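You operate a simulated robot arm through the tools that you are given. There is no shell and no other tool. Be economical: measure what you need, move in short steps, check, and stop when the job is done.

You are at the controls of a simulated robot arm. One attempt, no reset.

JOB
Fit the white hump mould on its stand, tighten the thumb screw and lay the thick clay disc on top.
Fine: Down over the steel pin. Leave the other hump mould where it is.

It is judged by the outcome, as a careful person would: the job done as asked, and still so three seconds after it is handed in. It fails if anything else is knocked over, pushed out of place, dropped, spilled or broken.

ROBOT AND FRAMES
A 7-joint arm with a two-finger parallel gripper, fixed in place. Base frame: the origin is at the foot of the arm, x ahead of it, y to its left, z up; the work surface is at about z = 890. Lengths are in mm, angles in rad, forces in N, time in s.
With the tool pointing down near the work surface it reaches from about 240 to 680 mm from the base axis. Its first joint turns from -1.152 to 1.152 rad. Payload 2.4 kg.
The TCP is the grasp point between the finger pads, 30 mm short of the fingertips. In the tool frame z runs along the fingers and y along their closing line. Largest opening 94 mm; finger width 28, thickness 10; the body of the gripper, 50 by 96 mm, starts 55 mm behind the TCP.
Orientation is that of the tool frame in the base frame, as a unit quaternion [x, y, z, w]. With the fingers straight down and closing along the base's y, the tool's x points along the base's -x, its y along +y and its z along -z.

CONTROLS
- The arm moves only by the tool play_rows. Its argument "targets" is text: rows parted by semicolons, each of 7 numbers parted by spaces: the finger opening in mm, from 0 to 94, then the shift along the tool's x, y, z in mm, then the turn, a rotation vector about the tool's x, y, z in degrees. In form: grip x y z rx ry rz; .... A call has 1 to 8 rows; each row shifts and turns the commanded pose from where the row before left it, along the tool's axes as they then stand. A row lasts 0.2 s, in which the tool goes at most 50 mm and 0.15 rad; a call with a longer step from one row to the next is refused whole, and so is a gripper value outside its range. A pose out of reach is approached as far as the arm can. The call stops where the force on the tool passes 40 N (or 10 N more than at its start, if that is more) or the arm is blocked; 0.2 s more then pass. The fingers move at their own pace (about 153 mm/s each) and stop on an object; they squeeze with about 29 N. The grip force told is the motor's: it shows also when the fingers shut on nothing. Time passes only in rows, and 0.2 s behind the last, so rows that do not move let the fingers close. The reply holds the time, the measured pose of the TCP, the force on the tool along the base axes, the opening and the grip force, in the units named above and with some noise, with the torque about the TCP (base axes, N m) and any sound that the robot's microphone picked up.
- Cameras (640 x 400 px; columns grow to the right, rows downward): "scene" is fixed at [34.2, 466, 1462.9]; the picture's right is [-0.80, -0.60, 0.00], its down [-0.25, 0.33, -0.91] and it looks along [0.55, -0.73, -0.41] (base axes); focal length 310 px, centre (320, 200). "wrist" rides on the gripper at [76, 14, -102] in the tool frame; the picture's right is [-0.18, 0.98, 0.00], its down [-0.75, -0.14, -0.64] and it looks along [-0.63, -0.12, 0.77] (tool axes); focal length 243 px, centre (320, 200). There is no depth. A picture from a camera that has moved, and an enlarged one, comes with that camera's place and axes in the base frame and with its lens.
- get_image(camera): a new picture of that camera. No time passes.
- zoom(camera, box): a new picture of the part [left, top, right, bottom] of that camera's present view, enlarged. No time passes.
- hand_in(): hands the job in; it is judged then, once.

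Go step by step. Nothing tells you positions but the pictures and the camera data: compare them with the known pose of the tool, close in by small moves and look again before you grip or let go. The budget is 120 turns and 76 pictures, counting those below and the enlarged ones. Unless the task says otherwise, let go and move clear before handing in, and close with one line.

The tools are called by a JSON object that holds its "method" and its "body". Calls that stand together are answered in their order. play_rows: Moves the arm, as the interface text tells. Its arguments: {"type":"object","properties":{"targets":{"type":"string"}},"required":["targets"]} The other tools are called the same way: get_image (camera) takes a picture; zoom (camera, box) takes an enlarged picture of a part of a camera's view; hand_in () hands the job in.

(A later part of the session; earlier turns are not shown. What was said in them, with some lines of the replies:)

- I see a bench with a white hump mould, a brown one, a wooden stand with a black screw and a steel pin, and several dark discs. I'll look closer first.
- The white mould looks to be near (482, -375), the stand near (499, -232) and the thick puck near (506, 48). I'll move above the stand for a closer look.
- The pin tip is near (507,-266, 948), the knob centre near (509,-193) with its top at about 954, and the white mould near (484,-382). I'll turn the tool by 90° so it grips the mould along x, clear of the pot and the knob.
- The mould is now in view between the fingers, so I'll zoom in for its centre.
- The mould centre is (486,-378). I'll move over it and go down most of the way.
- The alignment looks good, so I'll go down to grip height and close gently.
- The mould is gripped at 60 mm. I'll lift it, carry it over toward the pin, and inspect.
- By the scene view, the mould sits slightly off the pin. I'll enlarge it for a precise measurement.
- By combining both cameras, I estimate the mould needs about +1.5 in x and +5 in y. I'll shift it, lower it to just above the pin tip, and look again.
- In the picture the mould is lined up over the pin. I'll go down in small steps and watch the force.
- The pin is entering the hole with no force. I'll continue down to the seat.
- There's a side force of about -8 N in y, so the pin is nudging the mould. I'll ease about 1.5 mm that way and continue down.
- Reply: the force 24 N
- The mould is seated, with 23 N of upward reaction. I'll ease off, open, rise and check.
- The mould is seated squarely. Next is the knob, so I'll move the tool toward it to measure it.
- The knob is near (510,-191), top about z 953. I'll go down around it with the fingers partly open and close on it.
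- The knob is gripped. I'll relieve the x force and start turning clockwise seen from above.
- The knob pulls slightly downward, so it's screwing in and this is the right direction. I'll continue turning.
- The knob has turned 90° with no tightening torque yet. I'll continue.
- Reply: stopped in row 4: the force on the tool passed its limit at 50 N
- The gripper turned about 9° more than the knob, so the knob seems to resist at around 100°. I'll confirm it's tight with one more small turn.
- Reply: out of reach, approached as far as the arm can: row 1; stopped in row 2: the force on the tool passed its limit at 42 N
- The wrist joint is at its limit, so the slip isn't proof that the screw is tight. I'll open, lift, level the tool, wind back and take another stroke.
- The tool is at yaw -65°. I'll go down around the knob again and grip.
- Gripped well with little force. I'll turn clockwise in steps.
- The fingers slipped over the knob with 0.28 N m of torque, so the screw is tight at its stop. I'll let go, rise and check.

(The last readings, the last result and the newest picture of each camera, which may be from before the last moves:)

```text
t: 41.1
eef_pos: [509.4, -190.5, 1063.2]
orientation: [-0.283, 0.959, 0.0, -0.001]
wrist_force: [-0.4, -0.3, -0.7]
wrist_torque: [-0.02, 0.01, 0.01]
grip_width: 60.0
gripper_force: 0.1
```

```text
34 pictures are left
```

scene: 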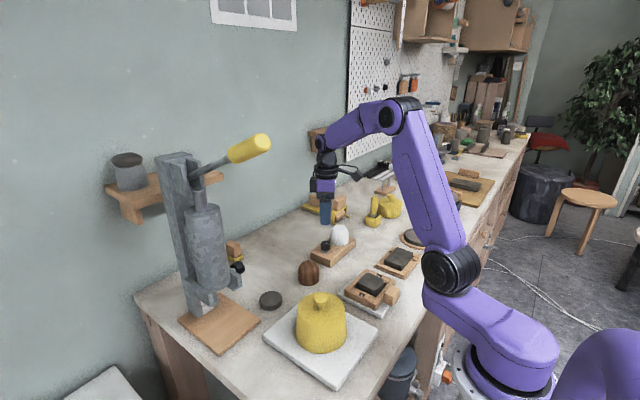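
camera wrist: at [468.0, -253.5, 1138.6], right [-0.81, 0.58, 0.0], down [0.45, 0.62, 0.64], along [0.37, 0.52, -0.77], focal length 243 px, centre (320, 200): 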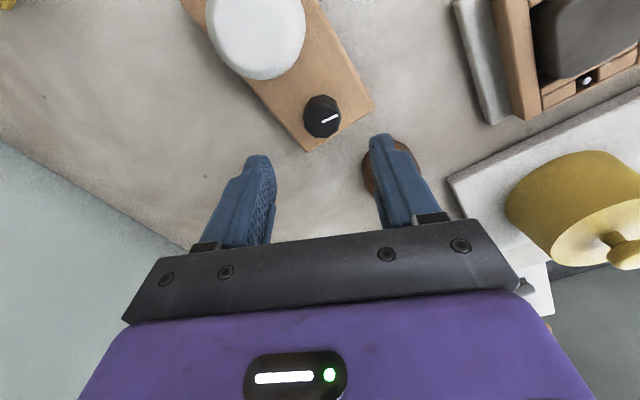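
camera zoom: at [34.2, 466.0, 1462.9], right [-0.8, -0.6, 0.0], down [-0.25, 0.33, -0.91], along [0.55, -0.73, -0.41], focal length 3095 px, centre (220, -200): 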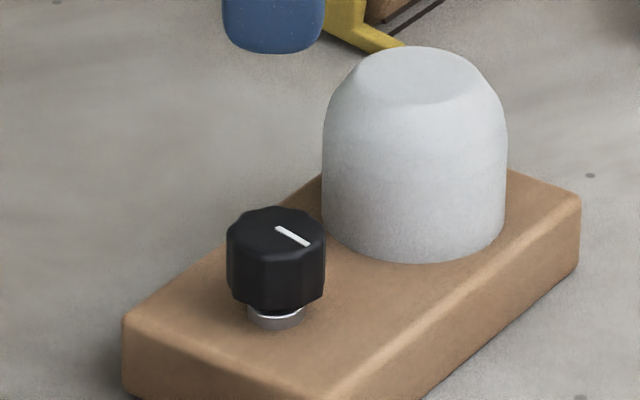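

The knob stayed put under the extra torque, so it's tight. Now the clay disc: before choosing the puck near (506,48), I'll look at the left part of the bench, where other grey rounds appeared.

{"method": "play_rows", "body": {"targets": "60 0 0 -20 0 0 8.2;60 0 0 -20 0 0 8.2;60 0 0 -20 0 0 8.2;60 0 0 -20 0 0 8.2;60 0 45 0 0 0 0;60 0 45 0 0 0 0;60 0 45 0 0 0 0;60 0 45 0 0 0 0"}}

{"method": "play_rows", "body": {"targets": "60 20 40 0 0 0 0;60 20 40 0 0 0 0;60 20 40 0 0 0 0;60 0 0 0 0 0 0"}}

{"method": "get_image", "body": {"camera": "wrist"}}

```text
t: 42.9
eef_pos: [510.6, -8.0, 1143.2]
orientation: [-0.001, 1.0, 0.0, 0.002]
wrist_force: [1.1, 0.0, 0.1]
wrist_torque: [-0.02, 0.03, 0.02]
grip_width: 59.9
gripper_force: 0.0
```

```text
t: 43.9
eef_pos: [449.4, 109.7, 1141.5]
orientation: [0.0, 1.0, 0.0, 0.001]
wrist_force: [0.5, 0.1, -0.2]
wrist_torque: [0.0, -0.02, -0.03]
grip_width: 59.9
gripper_force: 0.1
```

```text
33 pictures are left
camera wrist: at [373.1, 123.7, 1243.7], right [0.18, 0.98, 0.0], down [0.75, -0.14, 0.64], along [0.63, -0.12, -0.77], focal length 243 px, centre (320, 200)
```

wrist: 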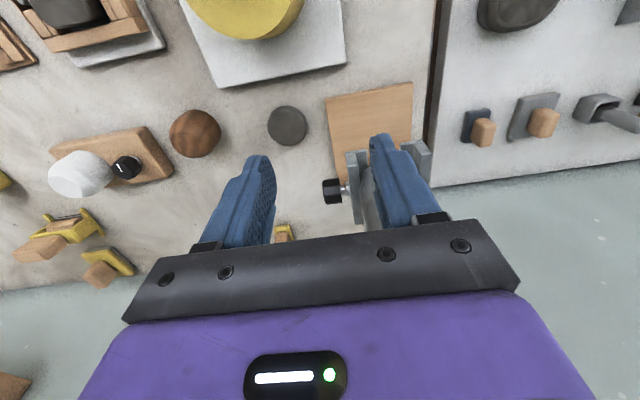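

{"method": "zoom", "body": {"camera": "wrist", "box": [230, 80, 350, 170]}}

{"method": "zoom", "body": {"camera": "wrist", "box": [400, 0, 640, 150]}}

{"method": "zoom", "body": {"camera": "scene", "box": [250, 220, 450, 320]}}

```text
4.44 times, centred on (290, 125) of wrist
camera zoom: at [373.1, 123.7, 1243.7], right [0.18, 0.98, 0.0], down [0.75, -0.14, 0.64], along [0.63, -0.12, -0.77], focal length 1078 px, centre (453, 533)
```

zoom: 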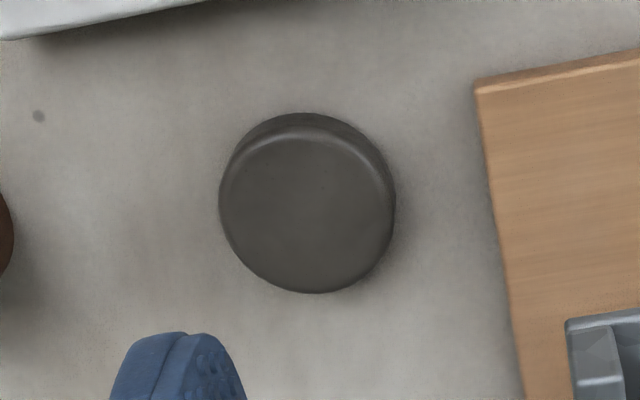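

```text
2.67 times, centred on (520, 75) of wrist
camera zoom: at [373.1, 123.7, 1243.7], right [0.18, 0.98, 0.0], down [0.75, -0.14, 0.64], along [0.63, -0.12, -0.77], focal length 647 px, centre (-213, 533)
```

zoom: 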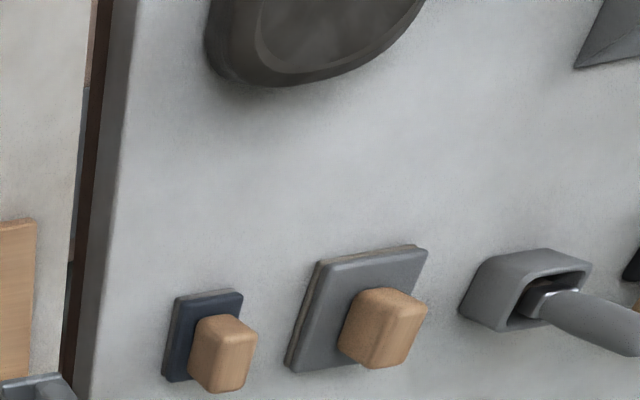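

```text
3.20 times, centred on (350, 270) of scene
camera zoom: at [34.1, 466.0, 1462.9], right [-0.8, -0.6, 0.0], down [-0.25, 0.33, -0.91], along [0.55, -0.73, -0.41], focal length 990 px, centre (224, -24)
```

zoom: 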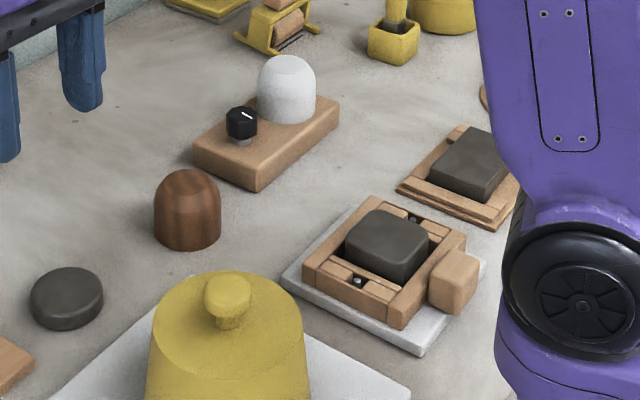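

The thick puck is the clay disc: centre (506,50), 56 mm across and about 19 mm thick. I'll move above it at a safe distance from the press.

{"method": "play_rows", "body": {"targets": "80 0 -30 35 0 0 0;80 0 -30 35 0 0 0;80 -20 0 35 0 0 0;80 -20 0 35 0 0 0;80 -16 0 0 0 0 0;80 0 0 0 0 0 0"}}

{"method": "get_image", "body": {"camera": "wrist"}}

{"method": "get_image", "body": {"camera": "scene"}}

```text
t: 45.3
eef_pos: [507.1, 49.1, 1002.8]
orientation: [-0.002, 1.0, -0.001, 0.001]
wrist_force: [-0.1, -0.1, 0.8]
wrist_torque: [-0.04, 0.0, 0.02]
grip_width: 80.0
gripper_force: 0.1
```

```text
29 pictures are left
camera wrist: at [431.1, 63.2, 1104.8], right [0.18, 0.98, 0.0], down [0.75, -0.14, 0.64], along [0.63, -0.12, -0.77], focal length 243 px, centre (320, 200)
```

wrist: 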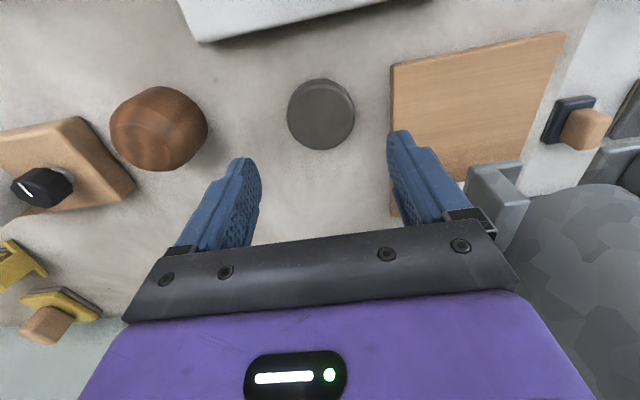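

```text
28 pictures are left
```

scene: 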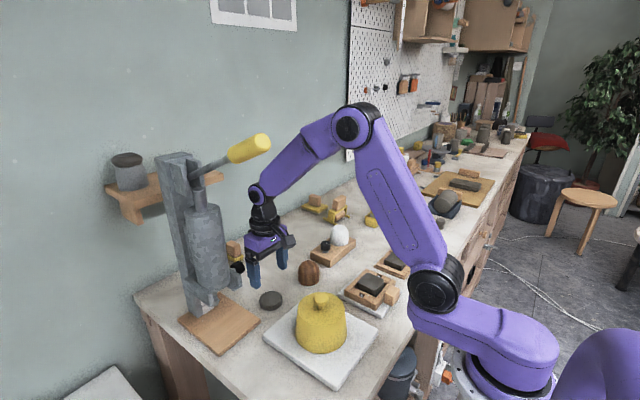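

{"method": "play_rows", "body": {"targets": "72 2 1 25 0 0 0;72 0 0 25 0 0 0;72 0 0 15 0 0 0;72 0 0 0 0 0 0"}}

{"method": "zoom", "body": {"camera": "wrist", "box": [200, 60, 440, 240]}}

{"method": "zoom", "body": {"camera": "scene", "box": [180, 180, 340, 320]}}

```text
t: 46.3
eef_pos: [505.1, 51.6, 937.8]
orientation: [0.0, 1.0, 0.0, 0.001]
wrist_force: [0.5, -0.1, -0.4]
wrist_torque: [0.0, -0.03, 0.03]
grip_width: 71.8
gripper_force: 0.0
```

```text
2.22 times, centred on (320, 150) of wrist
camera zoom: at [429.0, 64.7, 1040.1], right [0.18, 0.98, 0.0], down [0.75, -0.14, 0.64], along [0.63, -0.12, -0.77], focal length 539 px, centre (320, 311)
```

zoom: 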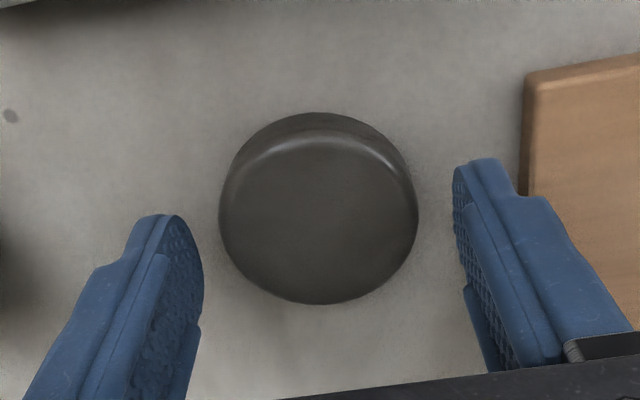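

```text
2.86 times, centred on (260, 250) of scene
camera zoom: at [34.2, 466.0, 1462.9], right [-0.8, -0.6, 0.0], down [-0.25, 0.33, -0.91], along [0.55, -0.73, -0.41], focal length 884 px, centre (491, 57)
```

zoom: 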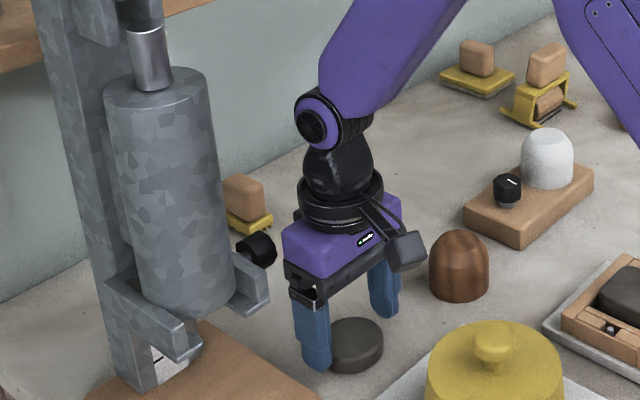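

Centred well. I'll go down the last bit and grip.

{"method": "play_rows", "body": {"targets": "72 1.5 0 8 0 0 0;72 0 0 6.5 0 0 0;72 0 0 0 0 0 0;60 0 0 0 0 0 0;52 0 0 0 0 0 0;48 0 0 0 0 0 0;48 0 0 0 0 0 0"}}

```text
t: 47.9
eef_pos: [502.1, 51.6, 923.1]
orientation: [-0.001, 1.0, 0.0, -0.001]
wrist_force: [-0.8, -0.3, 0.0]
wrist_torque: [-0.01, -0.01, -0.03]
grip_width: 56.1
gripper_force: 28.9
```

Gripped at 56 mm. I'll lift and carry it over toward the mould.

{"method": "play_rows", "body": {"targets": "48 0 0 -20 0 0 0;48 0 0 -40 0 0 0;48 0 0 -40 0 0 0;48 0 0 -40 0 0 0;48 0 -35 0 0 0 0;48 0 -40 0 0 0 0;48 0 -40 0 0 0 0;48 0 -40 0 0 0 0"}}

{"method": "play_rows", "body": {"targets": "48 0 -40 0 0 0 0;48 0 -40 0 0 0 0;48 0 -40 0 0 0 0;48 -5.5 -37 0 0 0 0;48 0 0 0 0 0 0"}}

{"method": "get_image", "body": {"camera": "wrist"}}

{"method": "zoom", "body": {"camera": "scene", "box": [300, 195, 380, 245]}}

```text
t: 49.7
eef_pos: [502.9, -103.7, 1061.7]
orientation: [-0.001, 1.0, -0.001, 0.0]
wrist_force: [-0.2, 0.0, -0.9]
wrist_torque: [0.01, -0.05, -0.02]
grip_width: 56.2
gripper_force: 29.3
```

```text
t: 50.9
eef_pos: [508.0, -262.3, 1063.1]
orientation: [-0.001, 1.0, 0.0, 0.001]
wrist_force: [0.6, 0.2, -1.4]
wrist_torque: [0.0, 0.02, -0.02]
grip_width: 56.2
gripper_force: 28.7
```

```text
25 pictures are left
camera wrist: at [433.0, -248.6, 1165.9], right [0.18, 0.98, 0.0], down [0.75, -0.14, 0.64], along [0.63, -0.12, -0.77], focal length 243 px, centre (320, 200)
```

wrist: 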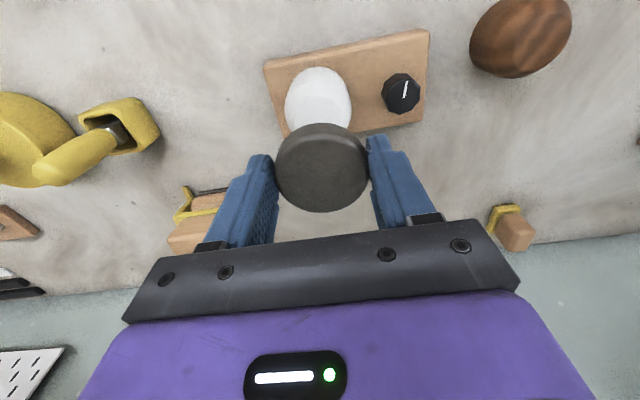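

```text
8.00 times, centred on (340, 220) of scene
camera zoom: at [34.2, 465.9, 1462.9], right [-0.8, -0.6, 0.0], down [-0.25, 0.33, -0.91], along [0.55, -0.73, -0.41], focal length 2476 px, centre (160, 40)
```

zoom: 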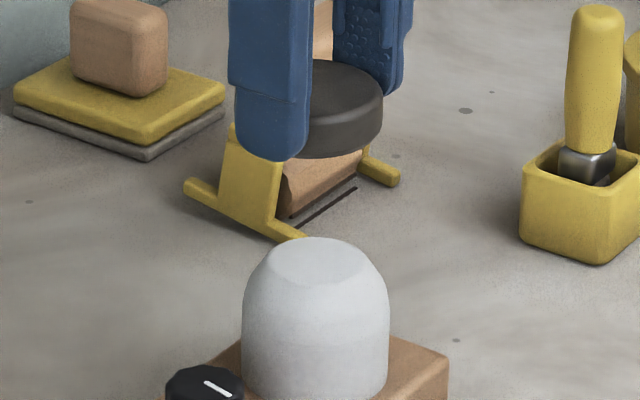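

The disc needs to move about 3 mm. I'll shift it and lower it close to the mould top, then check.

{"method": "play_rows", "body": {"targets": "48 0.5 -3.7 25 0 0 0;48 0 0 23 0 0 0;48 0 0 0 0 0 0"}}

{"method": "zoom", "body": {"camera": "scene", "box": [308, 205, 372, 245]}}

{"method": "zoom", "body": {"camera": "wrist", "box": [220, 60, 420, 240]}}

```text
t: 51.7
eef_pos: [508.1, -263.4, 1014.7]
orientation: [0.0, 1.0, 0.0, 0.001]
wrist_force: [-0.4, 0.5, -0.6]
wrist_torque: [-0.02, -0.01, 0.02]
grip_width: 56.0
gripper_force: 28.9
```

```text
10.00 times, centred on (340, 225) of scene
camera zoom: at [34.2, 466.0, 1462.9], right [-0.8, -0.6, 0.0], down [-0.25, 0.33, -0.91], along [0.55, -0.73, -0.41], focal length 3095 px, centre (120, -50)
```

zoom: 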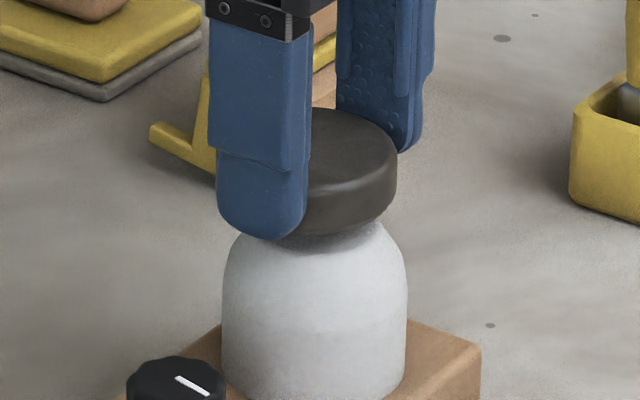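

```text
2.22 times, centred on (320, 150) of wrist
camera zoom: at [433.0, -251.2, 1116.9], right [0.18, 0.98, 0.0], down [0.75, -0.14, 0.64], along [0.63, -0.12, -0.77], focal length 539 px, centre (320, 311)
```

zoom: 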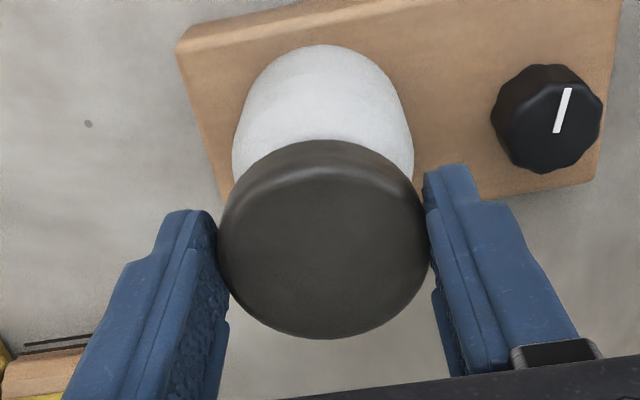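

The disc is centred to within about 2 mm. I'll make a tiny correction and lower to contact.

{"method": "play_rows", "body": {"targets": "48 0.9 -0.8 2 0 0 0;48 0 0 2 0 0 0;48 0 0 1 0 0 0;48 0 0 1 0 0 0;48 0 0 1 0 0 0;48 0 0 0 0 0 0"}}

{"method": "zoom", "body": {"camera": "scene", "box": [308, 205, 372, 245]}}

```text
t: 53.1
eef_pos: [507.4, -265.8, 1007.8]
orientation: [-0.001, 1.0, 0.0, 0.0]
wrist_force: [0.4, -0.3, -0.4]
wrist_torque: [-0.02, -0.01, -0.01]
grip_width: 56.1
gripper_force: 28.8
```

```text
10.00 times, centred on (340, 225) of scene
camera zoom: at [34.2, 466.0, 1462.9], right [-0.8, -0.6, 0.0], down [-0.25, 0.33, -0.91], along [0.55, -0.73, -0.41], focal length 3095 px, centre (120, -50)
```

zoom: 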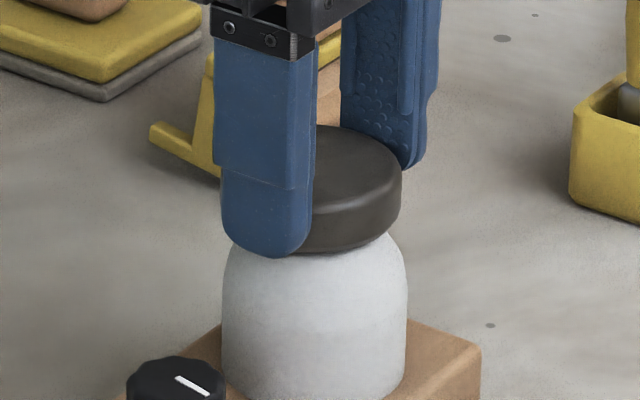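

Right edge and column now match well, and there's no contact yet. I'll keep going in 1 mm steps.

{"method": "play_rows", "body": {"targets": "48 0 0 0.8 0 0 0;48 0 0 0.8 0 0 0;48 0 0 0.8 0 0 0;48 0 0 0 0 0 0"}}

```text
t: 54.1
eef_pos: [507.9, -266.2, 1005.4]
orientation: [-0.001, 1.0, 0.001, 0.0]
wrist_force: [0.3, -0.5, 0.1]
wrist_torque: [0.02, 0.01, -0.03]
grip_width: 56.4
gripper_force: 28.8
```

{"method": "play_rows", "body": {"targets": "48 0 0 0.8 0 0 0;48 0 0 0.7 0 0 0;48 0 0 0 0 0 0"}}

```text
t: 54.9
eef_pos: [508.0, -265.5, 1005.4]
orientation: [-0.001, 1.0, -0.001, 0.001]
wrist_force: [-0.9, 1.4, 10.4]
wrist_torque: [0.04, 0.1, -0.02]
grip_width: 56.3
gripper_force: 28.7
```

The disc is in contact with 10 N and balanced. I'll ease off slightly, open gently and rise straight up.

{"method": "play_rows", "body": {"targets": "48 0 0 -0.8 0 0 0;57 0 0 0 0 0 0;62 0 0 0 0 0 0;70 0 0 0 0 0 0;74 0 0 -10 0 0 0;74 0 0 -30 0 0 0;74 0 0 -40 0 0 0;74 0 0 0 0 0 0"}}

{"method": "zoom", "body": {"camera": "scene", "box": [308, 205, 372, 245]}}

{"method": "zoom", "body": {"camera": "wrist", "box": [220, 20, 420, 200]}}

```text
t: 56.7
eef_pos: [506.1, -266.0, 1085.3]
orientation: [0.0, 1.0, 0.0, 0.0]
wrist_force: [0.2, 0.1, -0.1]
wrist_torque: [0.03, 0.02, 0.01]
grip_width: 74.4
gripper_force: 0.0
```

```text
10.00 times, centred on (340, 225) of scene
camera zoom: at [34.2, 466.0, 1462.9], right [-0.8, -0.6, 0.0], down [-0.25, 0.33, -0.91], along [0.55, -0.73, -0.41], focal length 3095 px, centre (120, -50)
```

zoom: 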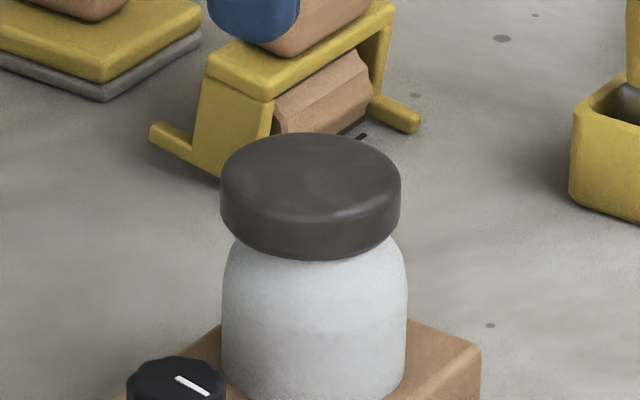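

```text
2.22 times, centred on (320, 110) of wrist
camera zoom: at [432.1, -251.9, 1188.0], right [0.18, 0.98, 0.0], down [0.75, -0.14, 0.64], along [0.63, -0.12, -0.77], focal length 539 px, centre (320, 400)
```

zoom: 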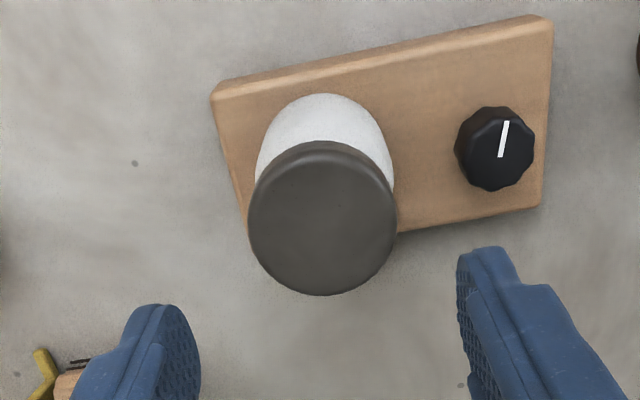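

The disc lies flat and centred on the mould. I'll move clear and take a final look.

{"method": "play_rows", "body": {"targets": "74 10 0 -40 0 0 0;74 30 10 -30 0 0 0;74 30 20 0 0 0 0;74 0 0 0 0 0 0;74 0 0 0 0 0 0;74 0 0 0 0 0 0"}}

{"method": "get_image", "body": {"camera": "scene"}}

{"method": "zoom", "body": {"camera": "scene", "box": [250, 200, 410, 300]}}

```text
t: 58.1
eef_pos: [438.9, -235.8, 1154.8]
orientation: [0.0, 1.0, 0.001, 0.0]
wrist_force: [1.0, -0.8, -0.1]
wrist_torque: [-0.03, 0.02, -0.03]
grip_width: 73.8
gripper_force: 0.0
```

```text
18 pictures are left
```

scene: 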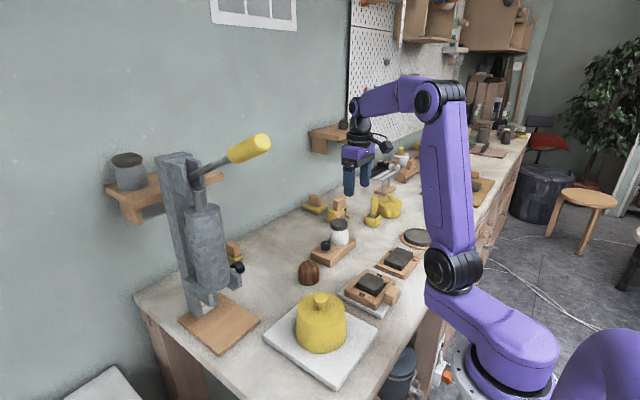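

```text
4.00 times, centred on (330, 250) of scene
camera zoom: at [34.2, 466.0, 1462.9], right [-0.8, -0.6, 0.0], down [-0.25, 0.33, -0.91], along [0.55, -0.73, -0.41], focal length 1238 px, centre (280, 0)
```

zoom: 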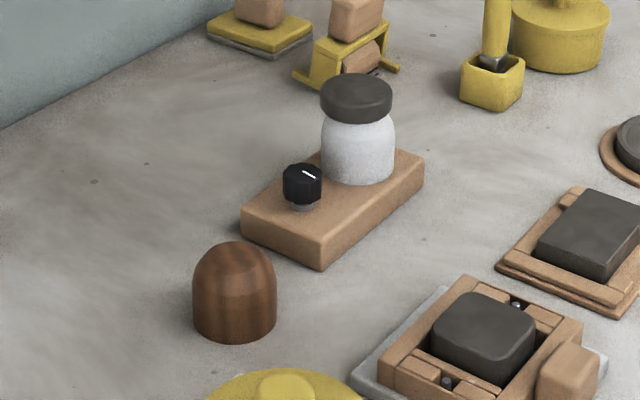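

The mould is on its pin, the knob is at its stop, the disc lies on top and everything else looks undisturbed. I'm handing in.

{"method": "hand_in", "body": {}}

```text
The job is handed in.
```

The white hump mould is down over the steel pin on its stand, the thumb screw is turned clockwise about 100° until it would go no further, and the thick clay disc lies flat on top; nothing else, including the brown mould, looks moved.
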